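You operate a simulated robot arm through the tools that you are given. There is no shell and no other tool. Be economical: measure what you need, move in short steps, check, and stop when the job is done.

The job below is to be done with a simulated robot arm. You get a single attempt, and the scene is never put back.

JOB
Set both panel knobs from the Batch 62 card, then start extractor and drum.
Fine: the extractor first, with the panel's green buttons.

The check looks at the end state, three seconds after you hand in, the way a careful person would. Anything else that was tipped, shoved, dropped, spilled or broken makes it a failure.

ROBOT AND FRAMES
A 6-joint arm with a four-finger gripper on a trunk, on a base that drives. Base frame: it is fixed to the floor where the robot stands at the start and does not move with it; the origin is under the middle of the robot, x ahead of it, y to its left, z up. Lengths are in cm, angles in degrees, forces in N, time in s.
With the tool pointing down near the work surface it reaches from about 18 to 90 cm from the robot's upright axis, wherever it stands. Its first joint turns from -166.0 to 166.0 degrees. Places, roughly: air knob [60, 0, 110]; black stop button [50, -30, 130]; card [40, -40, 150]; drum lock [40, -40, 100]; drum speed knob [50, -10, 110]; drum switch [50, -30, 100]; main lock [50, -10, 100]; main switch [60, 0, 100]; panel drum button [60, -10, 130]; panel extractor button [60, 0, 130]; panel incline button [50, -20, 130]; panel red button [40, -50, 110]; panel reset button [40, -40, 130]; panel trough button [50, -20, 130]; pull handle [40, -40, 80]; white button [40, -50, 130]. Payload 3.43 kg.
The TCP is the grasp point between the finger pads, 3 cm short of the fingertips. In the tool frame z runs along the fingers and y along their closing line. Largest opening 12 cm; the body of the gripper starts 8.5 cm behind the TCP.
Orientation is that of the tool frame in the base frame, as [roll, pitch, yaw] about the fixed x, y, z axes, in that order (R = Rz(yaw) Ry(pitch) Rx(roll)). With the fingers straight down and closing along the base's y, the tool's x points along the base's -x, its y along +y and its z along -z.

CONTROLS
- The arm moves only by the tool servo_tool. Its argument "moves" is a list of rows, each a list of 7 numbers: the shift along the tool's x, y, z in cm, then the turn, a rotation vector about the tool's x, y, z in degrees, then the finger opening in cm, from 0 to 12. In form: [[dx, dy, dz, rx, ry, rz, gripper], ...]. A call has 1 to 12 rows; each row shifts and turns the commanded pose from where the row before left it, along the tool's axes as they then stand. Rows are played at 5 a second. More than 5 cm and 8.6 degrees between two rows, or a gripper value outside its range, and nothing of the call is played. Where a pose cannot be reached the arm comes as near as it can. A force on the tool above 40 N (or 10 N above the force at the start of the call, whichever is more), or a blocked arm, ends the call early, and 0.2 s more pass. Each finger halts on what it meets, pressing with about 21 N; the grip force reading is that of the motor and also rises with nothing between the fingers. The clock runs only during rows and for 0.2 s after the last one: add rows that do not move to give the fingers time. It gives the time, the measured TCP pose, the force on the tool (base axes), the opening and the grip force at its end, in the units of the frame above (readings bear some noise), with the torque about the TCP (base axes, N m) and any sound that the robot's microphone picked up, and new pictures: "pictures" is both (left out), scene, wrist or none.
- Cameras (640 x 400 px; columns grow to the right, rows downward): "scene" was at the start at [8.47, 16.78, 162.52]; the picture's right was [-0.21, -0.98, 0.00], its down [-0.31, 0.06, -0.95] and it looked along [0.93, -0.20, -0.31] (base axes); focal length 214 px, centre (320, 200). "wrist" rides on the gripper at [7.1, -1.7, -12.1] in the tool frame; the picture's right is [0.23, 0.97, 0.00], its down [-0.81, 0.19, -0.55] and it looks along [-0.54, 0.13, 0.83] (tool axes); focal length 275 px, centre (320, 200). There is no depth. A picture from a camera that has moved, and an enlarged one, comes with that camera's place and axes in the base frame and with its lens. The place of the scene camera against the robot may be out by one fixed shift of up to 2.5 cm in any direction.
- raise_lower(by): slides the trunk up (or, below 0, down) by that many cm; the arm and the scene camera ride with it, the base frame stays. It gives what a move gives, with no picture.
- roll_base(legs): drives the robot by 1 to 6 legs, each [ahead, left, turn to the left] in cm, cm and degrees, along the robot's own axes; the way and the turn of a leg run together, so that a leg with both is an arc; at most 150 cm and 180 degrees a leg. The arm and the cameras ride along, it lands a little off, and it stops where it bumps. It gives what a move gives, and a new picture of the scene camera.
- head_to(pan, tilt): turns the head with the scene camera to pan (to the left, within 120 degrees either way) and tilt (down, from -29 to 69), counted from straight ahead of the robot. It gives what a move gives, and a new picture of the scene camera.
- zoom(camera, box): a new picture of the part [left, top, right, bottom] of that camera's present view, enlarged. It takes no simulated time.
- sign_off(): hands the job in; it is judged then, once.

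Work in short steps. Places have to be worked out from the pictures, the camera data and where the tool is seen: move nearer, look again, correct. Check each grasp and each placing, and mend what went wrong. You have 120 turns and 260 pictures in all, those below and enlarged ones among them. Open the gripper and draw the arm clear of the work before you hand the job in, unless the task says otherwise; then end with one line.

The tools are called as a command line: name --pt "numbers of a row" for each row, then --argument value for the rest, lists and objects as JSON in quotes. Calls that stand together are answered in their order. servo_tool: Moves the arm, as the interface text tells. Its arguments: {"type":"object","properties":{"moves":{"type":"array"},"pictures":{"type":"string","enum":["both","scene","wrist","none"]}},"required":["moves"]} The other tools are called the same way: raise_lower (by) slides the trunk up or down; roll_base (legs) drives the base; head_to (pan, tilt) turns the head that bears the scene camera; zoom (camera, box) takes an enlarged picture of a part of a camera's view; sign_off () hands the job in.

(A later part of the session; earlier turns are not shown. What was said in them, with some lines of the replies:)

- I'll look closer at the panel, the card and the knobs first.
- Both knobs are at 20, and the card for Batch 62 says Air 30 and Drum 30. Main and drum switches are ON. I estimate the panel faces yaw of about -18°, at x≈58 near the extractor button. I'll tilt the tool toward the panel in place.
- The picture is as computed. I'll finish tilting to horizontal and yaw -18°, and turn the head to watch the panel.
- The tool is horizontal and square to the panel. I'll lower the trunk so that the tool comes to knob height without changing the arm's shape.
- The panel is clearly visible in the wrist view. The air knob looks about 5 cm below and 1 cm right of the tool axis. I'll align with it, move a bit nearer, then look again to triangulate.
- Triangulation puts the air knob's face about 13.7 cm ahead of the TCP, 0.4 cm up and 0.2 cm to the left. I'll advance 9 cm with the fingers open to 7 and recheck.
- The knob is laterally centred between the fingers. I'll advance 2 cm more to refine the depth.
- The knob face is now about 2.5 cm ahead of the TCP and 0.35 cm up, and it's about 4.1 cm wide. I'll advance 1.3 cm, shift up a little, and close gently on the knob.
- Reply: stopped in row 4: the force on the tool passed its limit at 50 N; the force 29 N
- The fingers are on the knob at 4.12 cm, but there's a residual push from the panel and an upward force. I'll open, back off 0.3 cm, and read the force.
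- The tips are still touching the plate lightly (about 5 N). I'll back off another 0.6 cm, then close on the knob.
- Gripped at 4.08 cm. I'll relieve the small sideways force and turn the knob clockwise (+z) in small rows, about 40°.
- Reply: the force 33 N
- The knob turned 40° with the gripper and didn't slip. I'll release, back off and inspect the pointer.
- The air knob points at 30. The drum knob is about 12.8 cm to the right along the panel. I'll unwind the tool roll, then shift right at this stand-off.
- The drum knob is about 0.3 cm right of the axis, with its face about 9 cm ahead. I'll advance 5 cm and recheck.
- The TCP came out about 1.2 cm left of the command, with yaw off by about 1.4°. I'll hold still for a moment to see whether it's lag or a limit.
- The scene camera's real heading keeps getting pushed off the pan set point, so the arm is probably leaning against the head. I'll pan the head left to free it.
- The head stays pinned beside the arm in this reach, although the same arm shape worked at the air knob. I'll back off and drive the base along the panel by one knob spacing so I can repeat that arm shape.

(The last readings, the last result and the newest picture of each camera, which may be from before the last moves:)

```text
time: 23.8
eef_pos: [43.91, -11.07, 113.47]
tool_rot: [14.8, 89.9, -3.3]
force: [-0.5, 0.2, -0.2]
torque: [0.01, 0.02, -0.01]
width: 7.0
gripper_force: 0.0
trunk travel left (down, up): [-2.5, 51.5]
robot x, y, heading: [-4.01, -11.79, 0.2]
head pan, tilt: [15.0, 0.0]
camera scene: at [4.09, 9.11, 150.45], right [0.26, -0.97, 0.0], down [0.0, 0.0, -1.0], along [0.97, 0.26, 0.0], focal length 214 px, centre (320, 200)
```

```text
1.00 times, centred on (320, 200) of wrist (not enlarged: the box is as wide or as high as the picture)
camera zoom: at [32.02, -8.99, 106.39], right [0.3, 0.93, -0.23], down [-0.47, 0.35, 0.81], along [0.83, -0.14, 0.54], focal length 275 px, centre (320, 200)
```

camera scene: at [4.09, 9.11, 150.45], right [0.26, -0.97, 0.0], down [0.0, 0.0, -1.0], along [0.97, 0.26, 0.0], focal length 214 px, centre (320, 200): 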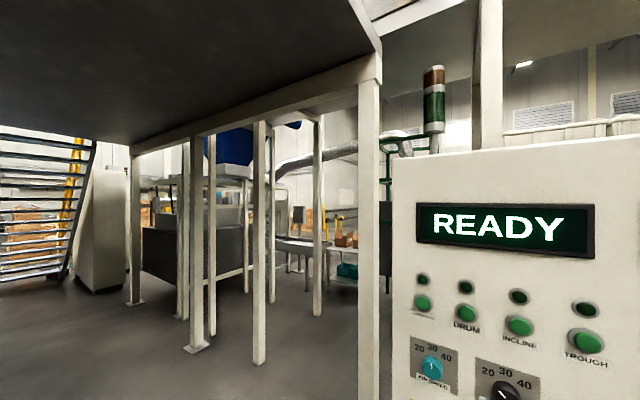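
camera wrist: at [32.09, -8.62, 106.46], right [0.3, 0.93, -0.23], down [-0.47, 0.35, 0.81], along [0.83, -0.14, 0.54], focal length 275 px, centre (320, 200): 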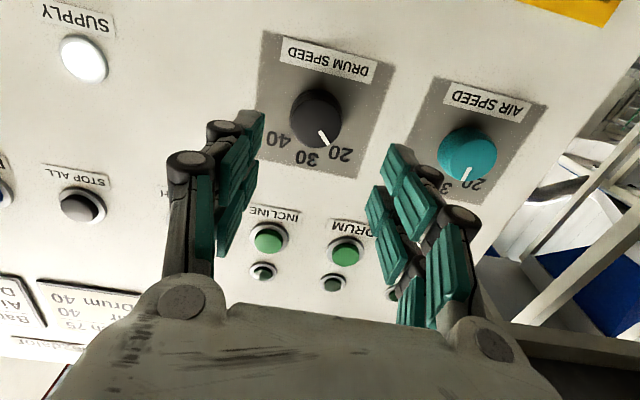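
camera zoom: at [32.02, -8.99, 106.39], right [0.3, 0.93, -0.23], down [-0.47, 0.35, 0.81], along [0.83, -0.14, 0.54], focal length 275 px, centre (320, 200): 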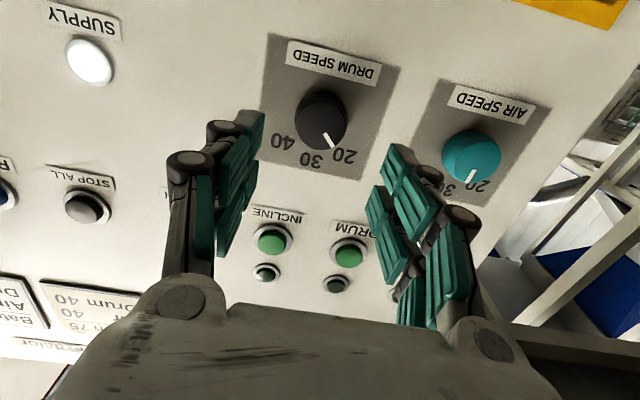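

The base landed well and the drum knob is nearly on the tool axis. I'll advance 5 cm and check.

head_to --pan 0 --tilt 20

servo_tool --pt "0.1 0 2.5 0 0 0 7" --pt "0 0 2.5 0 0 0 7" --pt "0 0 0 0 0 0 7" --pictures "scene"

zoom --camera "wrist" --box '[200, 80, 440, 230]'

```text
time: 24.7
eef_pos: [43.77, -11.18, 113.46]
tool_rot: [-48.4, 90.0, -66.4]
force: [0.5, -0.2, 0.1]
torque: [0.01, 0.02, 0.02]
width: 7.0
gripper_force: 0.0
trunk travel left (down, up): [-2.5, 51.5]
robot x, y, heading: [-3.94, -12.06, 0.2]
head pan, tilt: [0.0, 20.0]
camera scene: at [4.7, 6.75, 147.23], right [0.0, -1.0, 0.0], down [-0.34, 0.0, -0.94], along [0.94, 0.0, -0.34], focal length 214 px, centre (320, 200)
```

scene: 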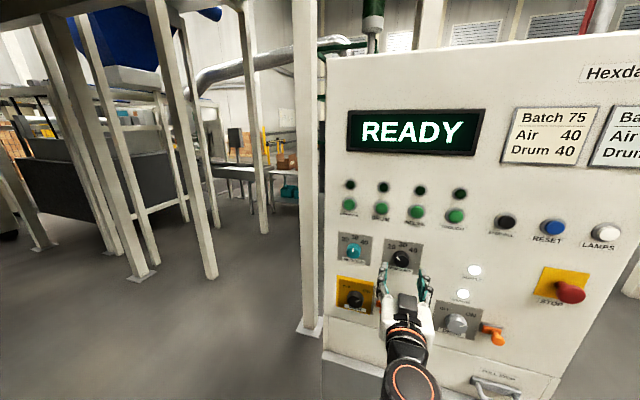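

```text
time: 25.5
eef_pos: [48.68, -12.66, 113.31]
tool_rot: [172.8, 89.9, 154.7]
force: [0.2, 0.1, -0.2]
torque: [0.03, -0.01, -0.01]
width: 7.02
gripper_force: 0.1
trunk travel left (down, up): [-2.5, 51.5]
robot x, y, heading: [-4.05, -12.35, 0.1]
head pan, tilt: [0.0, 20.0]
camera scene: at [4.75, 6.75, 147.22], right [0.0, -1.0, 0.0], down [-0.34, 0.0, -0.94], along [0.94, 0.0, -0.34], focal length 214 px, centre (320, 200)
```

scene: 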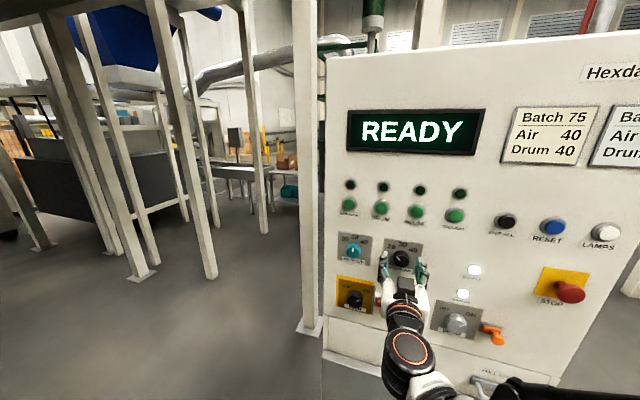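

```text
2.67 times, centred on (320, 155) of wrist
camera zoom: at [36.86, -10.58, 106.23], right [0.3, 0.93, -0.23], down [-0.47, 0.35, 0.81], along [0.83, -0.14, 0.54], focal length 734 px, centre (320, 320)
```

zoom: 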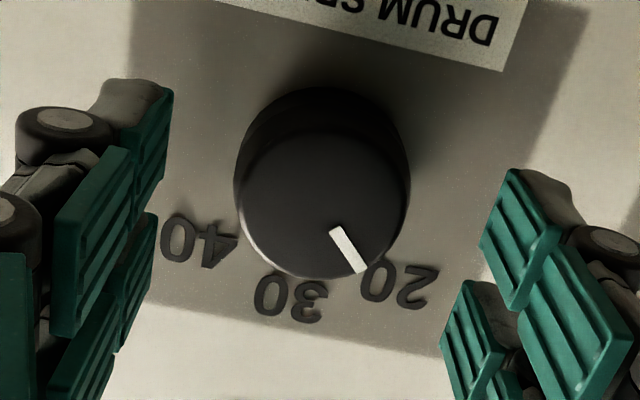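

This matches the air knob's approach view exactly. I'll repeat the grasp: 1.95 cm forward, 0.3 cm up, then close.

servo_tool --pt "-0.3 -0.1 1 0 0 0 7" --pt "0 0 0.95 0 0 0 6" --pt "0 0 0 0 0 0 5" --pt "0 0 0 0 0 0 4.2" --pt "0 0 0 0 0 0 3.6" --pt "0 0 0 0 0 0 3.6" --pictures "none"

zoom --camera "wrist" --box '[200, 80, 440, 230]'

```text
time: 26.9
eef_pos: [50.58, -13.21, 113.6]
tool_rot: [-164.4, 90.0, 177.6]
force: [2.3, 2.5, 0.3]
torque: [0.02, -0.03, 0.14]
width: 4.05
gripper_force: 45.1
trunk travel left (down, up): [-2.5, 51.5]
robot x, y, heading: [-3.88, -11.89, -0.1]
head pan, tilt: [0.0, 20.0]
```

```text
2.67 times, centred on (320, 155) of wrist
camera zoom: at [38.64, -11.2, 106.57], right [0.3, 0.93, -0.23], down [-0.47, 0.35, 0.81], along [0.83, -0.14, 0.54], focal length 734 px, centre (320, 320)
```

zoom: 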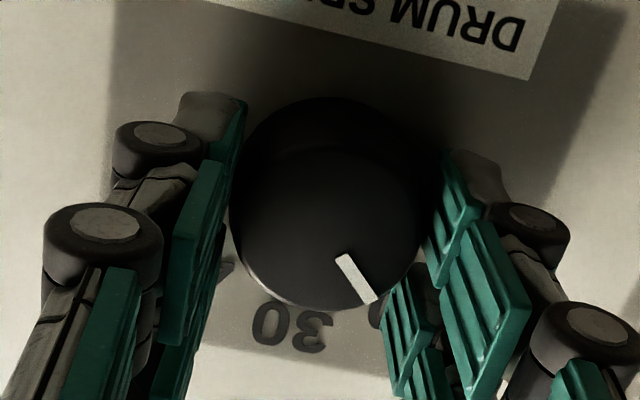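

The grip is clean with low forces. I'll turn it 42° clockwise, then release and back off.

servo_tool --pt "0 0 0 0 0 7 3.6" --pt "0 0 0 0 0 7 3.6" --pt "0 0 0 0 0 7 3.6" --pt "0 0 0 0 0 7 3.6" --pt "0 0 0 0 0 7 3.6" --pt "0 0 0 0 0 6 3.6" --pt "0 0 0 0 0 0 3.6" --pictures "none"

servo_tool --pt "0 0 0 0 0 0 5.5" --pt "0 0 0 0 0 0 6.5" --pt "0 0 -2.5 0 0 0 6.5" --pt "0 0 -2.5 0 0 0 6.5" --pt "0 0 -2 0 0 0 6.5" --pt "0 0 0 0 0 -8 6.5" --pt "0 0 0 0 0 -8 6.5" --pt "0 0 0 0 0 -8 6.5" --pt "0 0 0 0 0 -8 6.5" --pt "0 0 0 0 0 -9 6.5" --pictures "both"

zoom --camera "wrist" --box '[240, 30, 560, 230]'

zoom --camera "scene" --box '[330, 220, 430, 282]'

```text
time: 28.2
eef_pos: [50.35, -13.76, 113.47]
tool_rot: [90.2, 50.8, 71.9]
force: [0.5, -4.6, -17.0]
torque: [0.05, 0.37, -0.52]
width: 4.04
gripper_force: 45.2
trunk travel left (down, up): [-2.5, 51.5]
robot x, y, heading: [-3.96, -11.89, 0.0]
head pan, tilt: [0.0, 20.0]
stopped in row 6: the force on the tool passed its limit at 43 N (the readings are from after the stop); the commanded pose is now the measured one
```

```text
refused: row 10 steps farther than a row can; nothing moved
```

```text
2.00 times, centred on (400, 130) of wrist
camera zoom: at [40.05, -6.86, 107.0], right [0.29, 0.85, 0.44], down [-0.64, -0.17, 0.75], along [0.72, -0.49, 0.49], focal length 551 px, centre (160, 340)
```

zoom: 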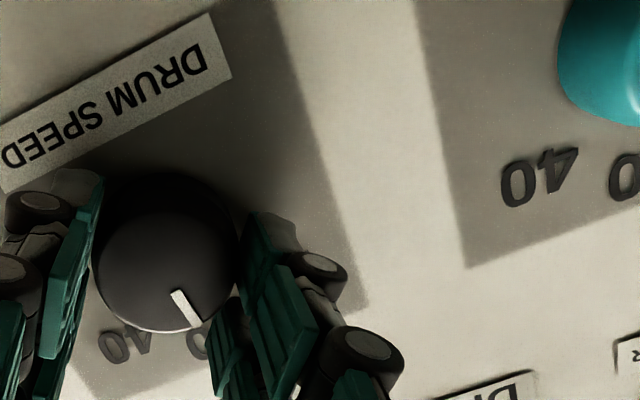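

```text
6.40 times, centred on (380, 251) of scene
camera zoom: at [4.83, 6.65, 147.23], right [0.0, -1.0, 0.0], down [-0.34, 0.0, -0.94], along [0.94, 0.0, -0.34], focal length 1373 px, centre (-64, -126)
```

zoom: 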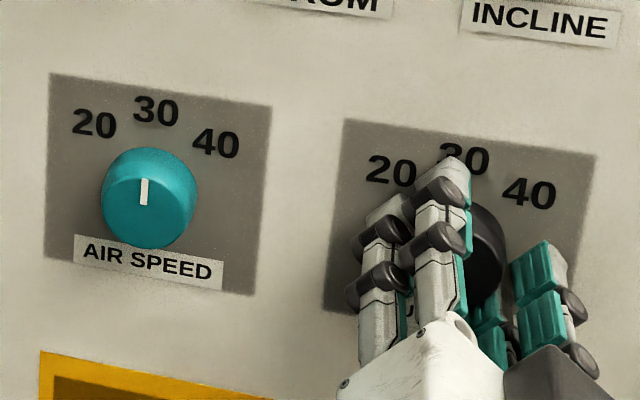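

The turn reached about 39° before side force built up. I'll release, back away and unwind.

servo_tool --pt "0 0 0 0 0 0 5.5" --pt "0 0 0 0 0 0 6.5" --pt "0 0 -2.5 0 0 0 6.5" --pt "0 0 -2.5 0 0 0 6.5" --pt "0 0 -2 0 0 0 6.5" --pt "0 0 0 0 0 -8 6.5" --pt "0 0 0 0 0 -8 6.5" --pt "0 0 0 0 0 -8 6.5" --pt "0 0 0 0 0 -8 6.5" --pt "0 0 0 0 0 -7.2 6.5" --pt "0 0 0 0 0 0 6.5" --pictures "wrist"

zoom --camera "wrist" --box '[240, 30, 560, 230]'

zoom --camera "scene" --box '[330, 220, 430, 282]'

```text
time: 30.6
eef_pos: [43.62, -11.42, 113.68]
tool_rot: [-116.4, 89.8, -134.8]
force: [0.3, -0.4, -0.3]
torque: [-0.01, 0.0, -0.02]
width: 6.52
gripper_force: 0.1
trunk travel left (down, up): [-2.5, 51.5]
robot x, y, heading: [-3.93, -11.96, 0.0]
head pan, tilt: [0.0, 20.0]
camera wrist: at [31.81, -9.19, 106.52], right [0.3, 0.92, -0.23], down [-0.46, 0.36, 0.81], along [0.83, -0.14, 0.54], focal length 275 px, centre (320, 200)
```

wrist: 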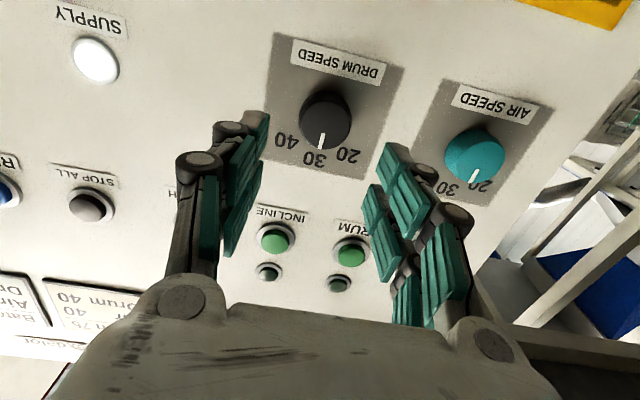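

```text
2.00 times, centred on (400, 130) of wrist
camera zoom: at [31.81, -9.19, 106.52], right [0.3, 0.92, -0.23], down [-0.46, 0.36, 0.81], along [0.83, -0.14, 0.54], focal length 551 px, centre (160, 340)
```

zoom: 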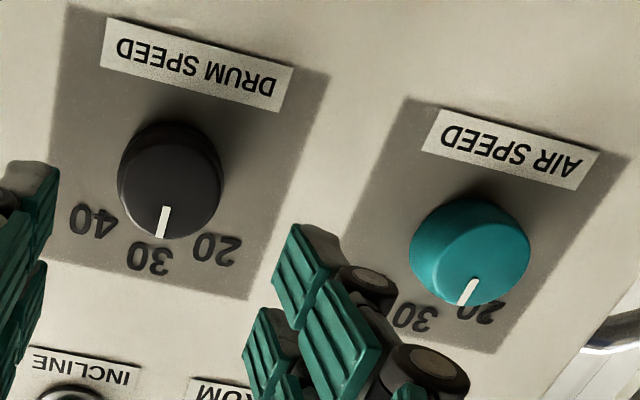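

```text
6.40 times, centred on (380, 251) of scene
camera zoom: at [4.7, 6.73, 147.22], right [0.0, -1.0, 0.0], down [-0.34, 0.0, -0.94], along [0.94, 0.0, -0.34], focal length 1373 px, centre (-64, -126)
```

zoom: 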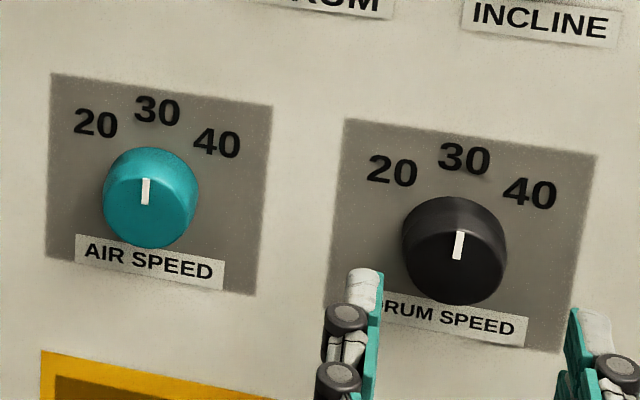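

Both knobs appear to point at 30. I'll zoom in to check each pointer's angle precisely.

zoom --camera "scene" --box '[336, 228, 376, 253]'

zoom --camera "scene" --box '[380, 238, 428, 268]'

```text
16.00 times, centred on (356, 240) of scene
camera zoom: at [4.7, 6.73, 147.22], right [0.0, -1.0, 0.0], down [-0.34, 0.0, -0.94], along [0.94, 0.0, -0.34], focal length 3432 px, centre (-256, -448)
```

zoom: 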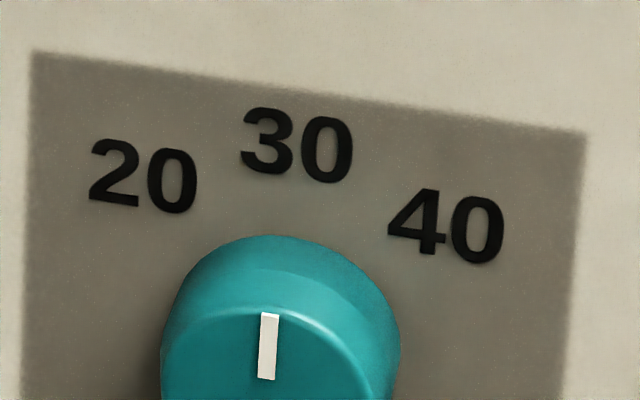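

```text
13.33 times, centred on (404, 253) of scene
camera zoom: at [4.7, 6.73, 147.22], right [0.0, -1.0, 0.0], down [-0.34, 0.0, -0.94], along [0.94, 0.0, -0.34], focal length 2860 px, centre (-800, -507)
```

zoom: 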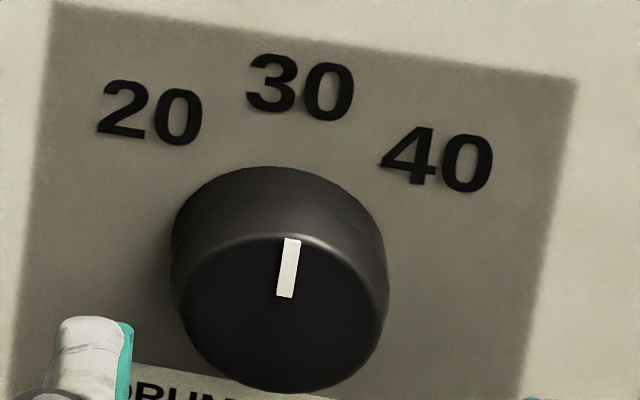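

Both knobs read 30. The extractor button should be at height ~127 and along-panel coordinate ≈17.8 (TCP now 2.6), and the drum button at ≈9.2. I'll close the fingers, raise the trunk 13.3 cm and drive partway back.

servo_tool --pt "0 0 -1.5 0 0 0 3" --pt "0 0 0 0 0 0 0" --pt "0 0 0 0 0 0 0" --pictures "none"

raise_lower --by 13.3

roll_base --legs '[[2.7, 8, 0]]'

servo_tool --pt "0 3.3 0 0 0 0 0" --pt "0 3.3 0 0 0 0 0" --pt "0 0 0 0 0 0 0" --pictures "both"

```text
time: 31.4
eef_pos: [42.22, -10.85, 113.59]
tool_rot: [-135.1, 89.9, -153.5]
force: [0.5, 0.2, -0.9]
torque: [0.03, 0.02, -0.03]
width: 0.0
gripper_force: 21.3
trunk travel left (down, up): [-2.5, 51.5]
robot x, y, heading: [-4.07, -11.82, -0.1]
head pan, tilt: [0.0, 20.0]
```

```text
time: 33.0
eef_pos: [42.18, -10.83, 126.86]
tool_rot: [-138.0, 89.9, -156.4]
force: [0.4, 0.2, 0.4]
torque: [0.01, 0.05, 0.03]
width: 0.01
gripper_force: 21.3
trunk travel left (down, up): [-15.8, 38.2]
robot x, y, heading: [-3.74, -11.76, -0.2]
head pan, tilt: [0.0, 20.0]
```

```text
time: 34.1
eef_pos: [44.99, -2.85, 126.88]
tool_rot: [-132.2, 89.9, -150.5]
force: [-0.7, -0.3, -0.1]
torque: [-0.01, -0.01, 0.0]
width: 0.0
gripper_force: 21.3
trunk travel left (down, up): [-15.8, 38.2]
robot x, y, heading: [-1.21, -4.1, -0.1]
head pan, tilt: [0.0, 20.0]
camera scene: at [7.44, 14.77, 160.51], right [0.0, -1.0, 0.0], down [-0.34, 0.0, -0.94], along [0.94, 0.0, -0.34], focal length 214 px, centre (320, 200)
```

scene: 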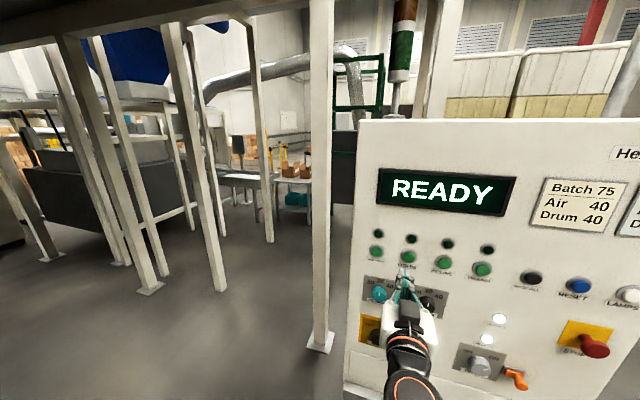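

```text
time: 34.9
eef_pos: [47.01, 3.39, 126.84]
tool_rot: [-136.5, 89.9, -154.7]
force: [-0.3, 0.0, 0.4]
torque: [0.02, 0.03, -0.01]
width: 0.01
gripper_force: 20.9
trunk travel left (down, up): [-15.8, 38.2]
robot x, y, heading: [-1.62, -3.79, 0.1]
head pan, tilt: [0.0, 20.0]
camera scene: at [7.4, 14.72, 160.52], right [0.0, -1.0, 0.0], down [-0.34, 0.0, -0.94], along [0.94, 0.0, -0.34], focal length 214 px, centre (320, 200)
camera wrist: at [35.23, 5.56, 119.76], right [0.31, 0.92, -0.23], down [-0.46, 0.36, 0.81], along [0.83, -0.14, 0.54], focal length 275 px, centre (320, 200)
```

scene: 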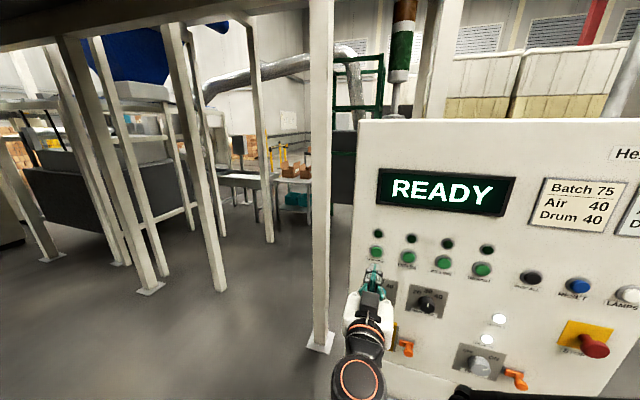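
wrist: 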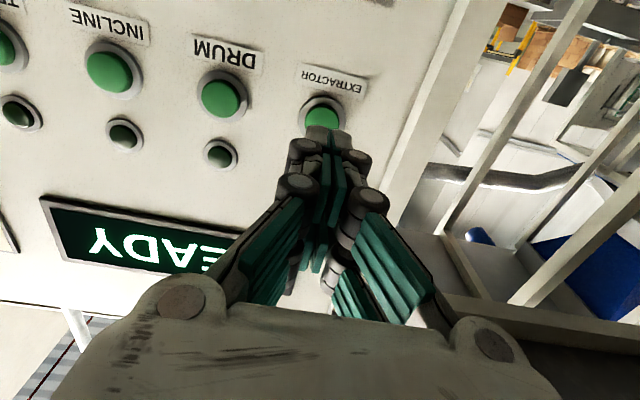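

The extractor button is about 11 cm ahead, 0.35 cm down and 0.2 cm left. I'll move in 5.5 cm with that correction and check.

servo_tool --pt "0.35 0.2 2 0 0 0 0" --pt "0 0 2 0 0 0 0" --pt "0 0 1.5 0 0 0 0" --pt "0 0 0 0 0 0 0" --pictures "wrist"

zoom --camera "scene" --box '[345, 220, 425, 270]'

zoom --camera "wrist" --box '[240, 80, 400, 180]'

```text
time: 35.9
eef_pos: [52.3, 1.75, 126.55]
tool_rot: [-138.4, 90.0, -156.8]
force: [0.4, -0.1, 0.4]
torque: [0.01, 0.0, 0.01]
width: 0.0
gripper_force: 20.8
trunk travel left (down, up): [-15.8, 38.2]
robot x, y, heading: [-1.19, -4.19, 0.2]
head pan, tilt: [0.0, 20.0]
camera wrist: at [40.47, 3.92, 119.45], right [0.3, 0.92, -0.23], down [-0.46, 0.36, 0.81], along [0.83, -0.14, 0.54], focal length 275 px, centre (320, 200)
```

wrist: 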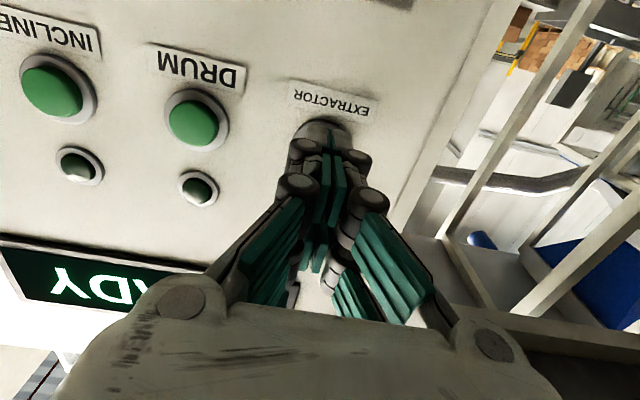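

```text
8.00 times, centred on (385, 245) of scene
camera zoom: at [7.43, 14.9, 160.54], right [0.02, -1.0, 0.0], down [-0.34, -0.01, -0.94], along [0.94, 0.02, -0.34], focal length 1716 px, centre (-200, -160)
```

zoom: 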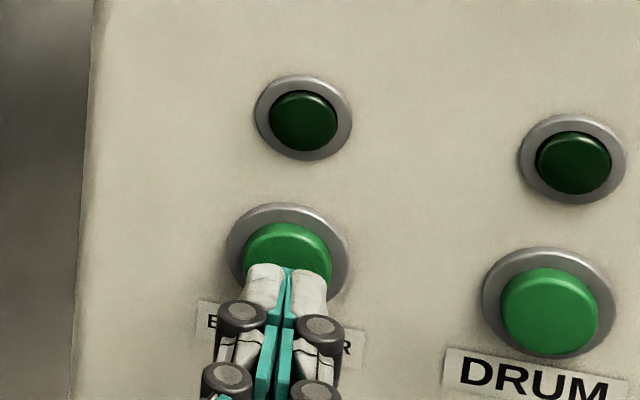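

```text
4.00 times, centred on (320, 130) of wrist
camera zoom: at [40.47, 3.92, 119.45], right [0.3, 0.92, -0.23], down [-0.46, 0.36, 0.81], along [0.83, -0.14, 0.54], focal length 1101 px, centre (320, 480)
```

zoom: 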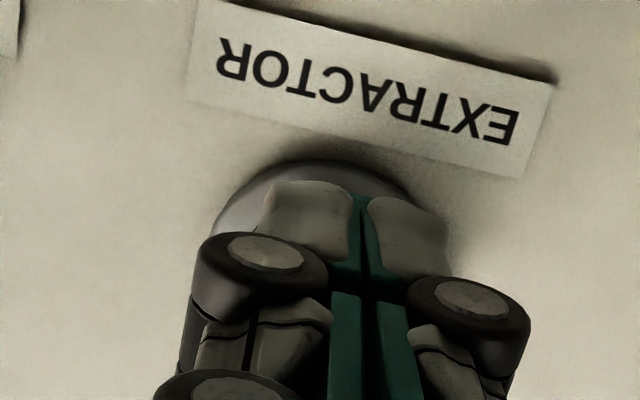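

The fingers are well centred on the extractor button. I'll press forward in small steps, watching the force and listening for a sound.

servo_tool --pt "0.1 -0.1 0.6 0 0 0 0" --pt "0 0 0.6 0 0 0 0" --pt "0 0 0.5 0 0 0 0" --pt "0 0 0.5 0 0 0 0" --pictures "none"

zoom --camera "scene" --box '[345, 170, 505, 270]'

```text
time: 36.9
eef_pos: [54.27, 0.95, 126.45]
tool_rot: [-137.4, 89.9, -155.8]
force: [-1.0, 1.0, -0.3]
torque: [-0.01, 0.0, -0.05]
width: 0.01
gripper_force: 20.8
trunk travel left (down, up): [-15.8, 38.2]
robot x, y, heading: [-1.35, -4.21, -0.3]
head pan, tilt: [0.0, 20.0]
```

```text
4.00 times, centred on (425, 220) of scene
camera zoom: at [7.4, 15.48, 160.6], right [0.08, -1.0, 0.0], down [-0.33, -0.03, -0.94], along [0.94, 0.08, -0.33], focal length 858 px, centre (-100, 120)
```

zoom: 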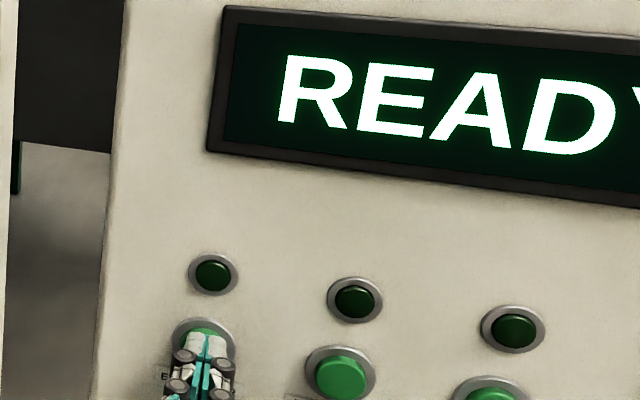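

No contact yet. I'll continue pressing.

servo_tool --pt "0 0 0.4 0 0 0 0" --pt "0 0 0.3 0 0 0 0" --pt "0 0 0.3 0 0 0 0" --pictures "none"

zoom --camera "scene" --box '[345, 170, 505, 270]'

```text
time: 37.7
eef_pos: [55.23, 0.77, 126.46]
tool_rot: [-136.2, 89.9, -154.4]
force: [-5.4, 1.3, -2.3]
torque: [-0.02, 0.02, 0.01]
width: 0.6
gripper_force: 33.6
trunk travel left (down, up): [-15.8, 38.2]
robot x, y, heading: [-1.1, -3.66, -0.1]
head pan, tilt: [0.0, 20.0]
heard: click
```

```text
4.00 times, centred on (425, 220) of scene
camera zoom: at [7.32, 15.55, 160.58], right [0.08, -1.0, 0.0], down [-0.33, -0.03, -0.94], along [0.94, 0.08, -0.34], focal length 858 px, centre (-100, 120)
```

zoom: 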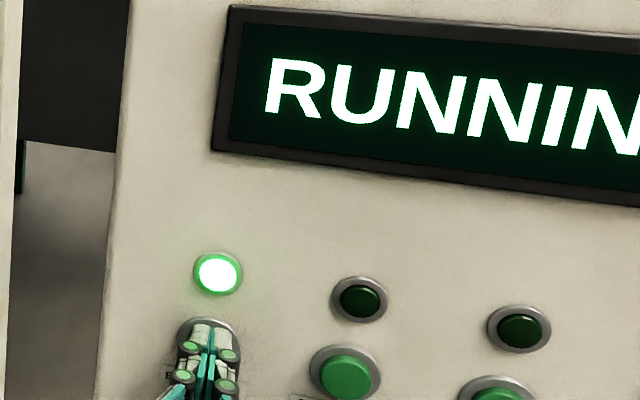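

It clicked, the display says RUNNING and the extractor lamp is lit. I'll retract and shift 8.6 cm right to the drum button.

servo_tool --pt "0 0 -2.5 0 0 0 0" --pt "0 0 -2.5 0 0 0 0" --pt "0 -4.3 0 0 0 0 0" --pt "0 -4.3 0 0 0 0 0" --pt "0 0 0 0 0 0 0" --pictures "both"

zoom --camera "wrist" --box '[240, 80, 400, 180]'

zoom --camera "scene" --box '[345, 170, 505, 270]'

```text
time: 38.9
eef_pos: [47.8, -5.91, 126.42]
tool_rot: [-135.5, 89.9, -153.7]
force: [-0.6, 0.0, -0.7]
torque: [-0.02, 0.03, 0.04]
width: 0.0
gripper_force: 33.4
trunk travel left (down, up): [-15.8, 38.2]
robot x, y, heading: [-1.21, -3.9, 0.0]
head pan, tilt: [0.0, 20.0]
camera scene: at [7.35, 14.69, 160.53], right [0.0, -1.0, 0.0], down [-0.34, 0.0, -0.94], along [0.94, 0.0, -0.34], focal length 214 px, centre (320, 200)
camera wrist: at [35.99, -3.74, 119.31], right [0.3, 0.92, -0.23], down [-0.46, 0.36, 0.81], along [0.83, -0.14, 0.54], focal length 275 px, centre (320, 200)
```

scene: 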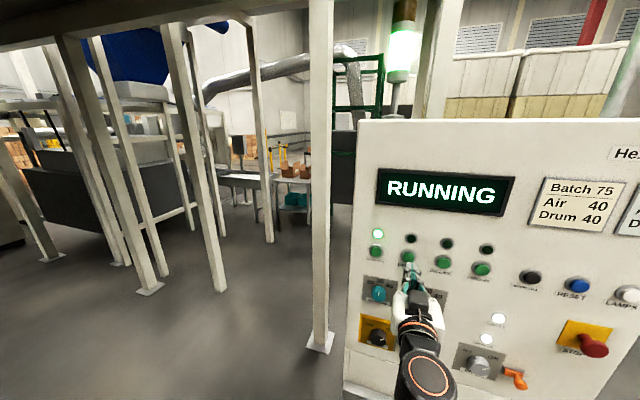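
wrist: 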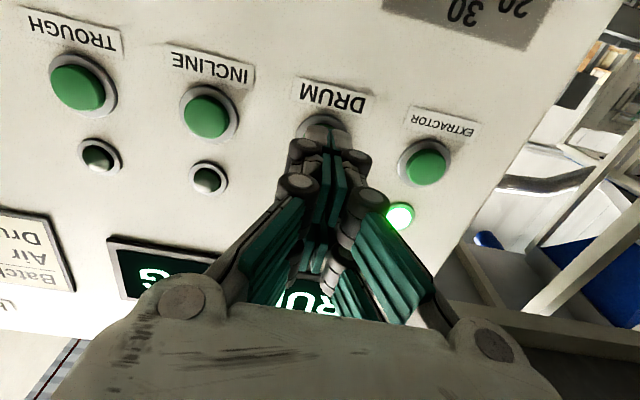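

```text
4.00 times, centred on (320, 130) of wrist
camera zoom: at [35.99, -3.74, 119.31], right [0.3, 0.92, -0.23], down [-0.46, 0.36, 0.81], along [0.83, -0.14, 0.54], focal length 1101 px, centre (320, 480)
```

zoom: 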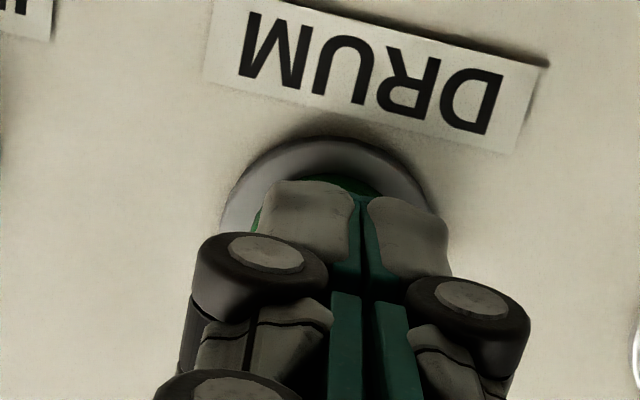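

```text
4.00 times, centred on (425, 220) of scene
camera zoom: at [7.35, 14.69, 160.53], right [0.0, -1.0, 0.0], down [-0.34, 0.0, -0.94], along [0.94, 0.0, -0.34], focal length 858 px, centre (-100, 120)
```

zoom: 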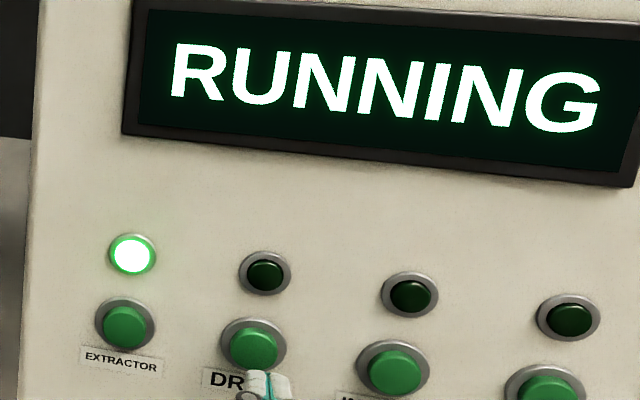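

The drum button is on axis just as the extractor button was. I'll advance 4 cm and then press.

servo_tool --pt "0.1 0 1.5 0 0 0 0" --pt "0 0 1.5 0 0 0 0" --pt "0 0 1 0 0 0 0" --pt "0 0 0 0 0 0 0" --pictures "wrist"

zoom --camera "scene" --box '[345, 210, 465, 285]'

```text
time: 39.9
eef_pos: [51.61, -6.99, 126.34]
tool_rot: [-139.2, 90.0, -157.4]
force: [-0.4, -1.3, 0.4]
torque: [0.0, 0.02, 0.01]
width: 0.0
gripper_force: 33.6
trunk travel left (down, up): [-15.8, 38.2]
robot x, y, heading: [-1.43, -3.83, -0.1]
head pan, tilt: [0.0, 20.0]
camera wrist: at [39.83, -4.93, 119.22], right [0.3, 0.92, -0.23], down [-0.46, 0.36, 0.81], along [0.83, -0.14, 0.54], focal length 275 px, centre (320, 200)
```

wrist: 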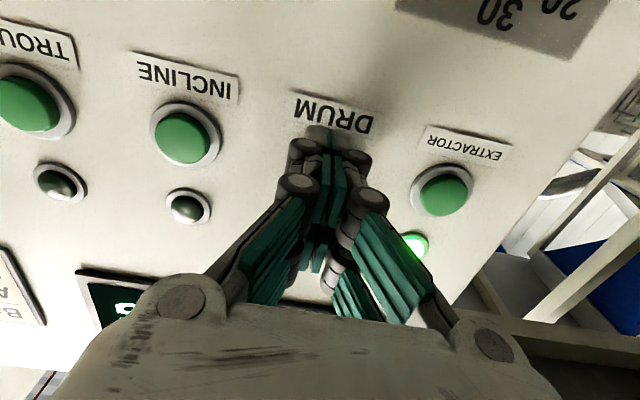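

```text
5.33 times, centred on (405, 248) of scene
camera zoom: at [7.42, 14.72, 160.52], right [0.0, -1.0, 0.0], down [-0.34, 0.0, -0.94], along [0.94, 0.0, -0.34], focal length 1144 px, centre (-133, -53)
```

zoom: 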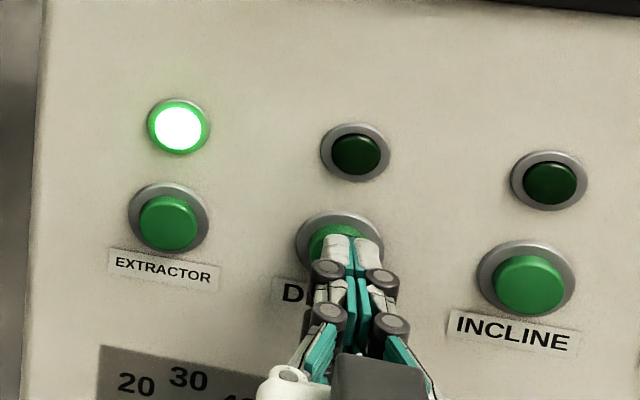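

servo_tool --pt "0 0.2 0.4 0 0 0 0" --pt "0 0 0.4 0 0 0 0" --pt "0 0 0.3 0 0 0 0" --pictures "none"

zoom --camera "scene" --box '[345, 170, 505, 270]'

```text
time: 40.7
eef_pos: [52.74, -7.17, 126.28]
tool_rot: [-127.6, 89.9, -145.8]
force: [-7.2, 3.5, -1.5]
torque: [0.03, 0.02, 0.03]
width: 0.58
gripper_force: 33.9
trunk travel left (down, up): [-15.8, 38.2]
robot x, y, heading: [-0.98, -3.88, 0.1]
head pan, tilt: [0.0, 20.0]
heard: click
```

```text
4.00 times, centred on (425, 220) of scene
camera zoom: at [7.32, 14.77, 160.52], right [0.0, -1.0, 0.0], down [-0.34, 0.0, -0.94], along [0.94, 0.0, -0.34], focal length 858 px, centre (-100, 120)
```

zoom: 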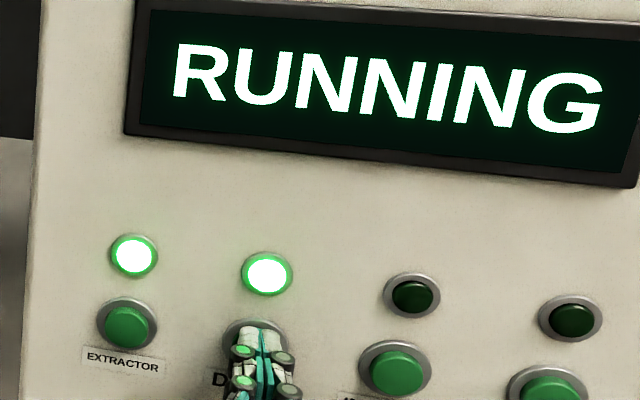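

It clicked and the drum lamp is lit too. I'll draw the arm straight back, open the gripper and do a final check.

servo_tool --pt "0 0 -3 0 0 0 0" --pt "0 0 -3 0 0 0 0" --pt "0 0 -3 0 0 0 0" --pt "0 0 -3 0 0 0 6" --pt "0 0 0 0 0 0 6" --pt "0 0 0 0 0 0 6" --pictures "both"

zoom --camera "scene" --box '[345, 160, 505, 260]'

zoom --camera "wrist" --box '[160, 0, 480, 200]'

```text
time: 42.1
eef_pos: [41.47, -3.49, 126.26]
tool_rot: [-137.1, 89.9, -155.4]
force: [1.0, 0.3, -0.5]
torque: [0.04, -0.01, -0.01]
width: 5.99
gripper_force: 0.1
trunk travel left (down, up): [-15.8, 38.2]
robot x, y, heading: [-1.31, -3.99, -0.2]
head pan, tilt: [0.0, 20.0]
camera scene: at [7.45, 14.73, 160.52], right [0.0, -1.0, 0.0], down [-0.34, 0.0, -0.94], along [0.94, 0.0, -0.34], focal length 214 px, centre (320, 200)
camera wrist: at [29.55, -1.33, 119.19], right [0.3, 0.92, -0.23], down [-0.46, 0.36, 0.81], along [0.83, -0.14, 0.54], focal length 275 px, centre (320, 200)
```

scene: 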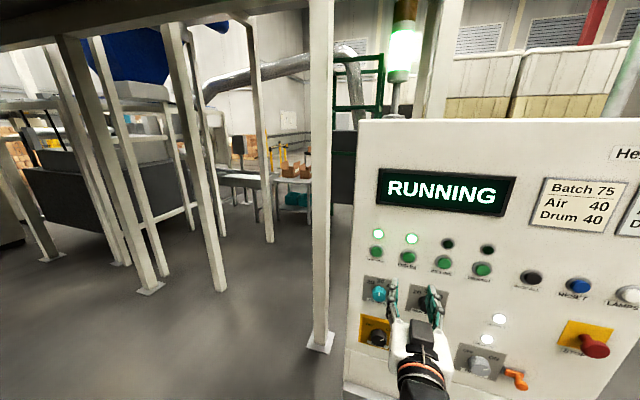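
wrist: 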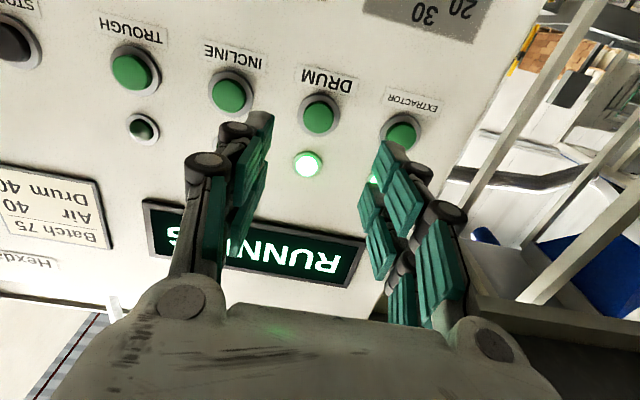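

```text
4.00 times, centred on (425, 210) of scene
camera zoom: at [7.45, 14.73, 160.52], right [0.0, -1.0, 0.0], down [-0.34, 0.0, -0.94], along [0.94, 0.0, -0.34], focal length 858 px, centre (-100, 160)
```

zoom: 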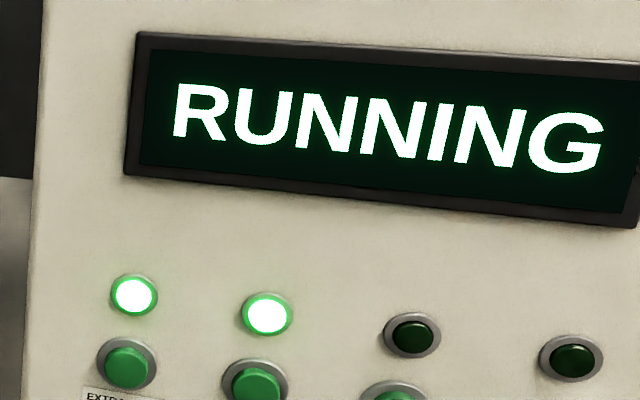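

```text
2.00 times, centred on (320, 100) of wrist
camera zoom: at [29.55, -1.33, 119.19], right [0.3, 0.92, -0.23], down [-0.46, 0.36, 0.81], along [0.83, -0.14, 0.54], focal length 551 px, centre (320, 400)
```

zoom: 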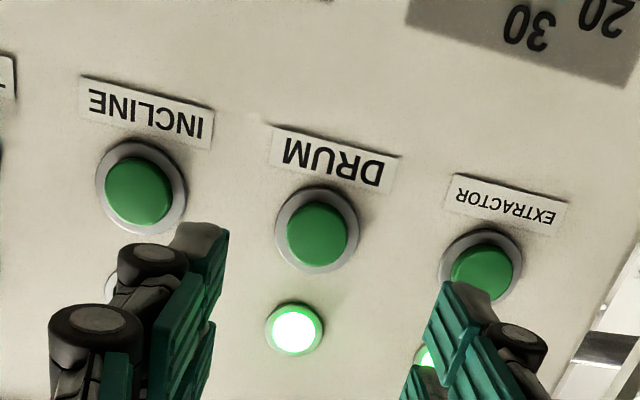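

The display says RUNNING, the extractor and drum lamps are lit, and the other two are dark. The knobs haven't been touched since both were set to 30, and the arm is clear, so I'll hand in.

sign_off

```text
The job is handed in.
```

Both knobs are set to 30 as the Batch 62 card says, and the extractor and then the drum were started with their green panel buttons; both lamps are lit and the display reads RUNNING.
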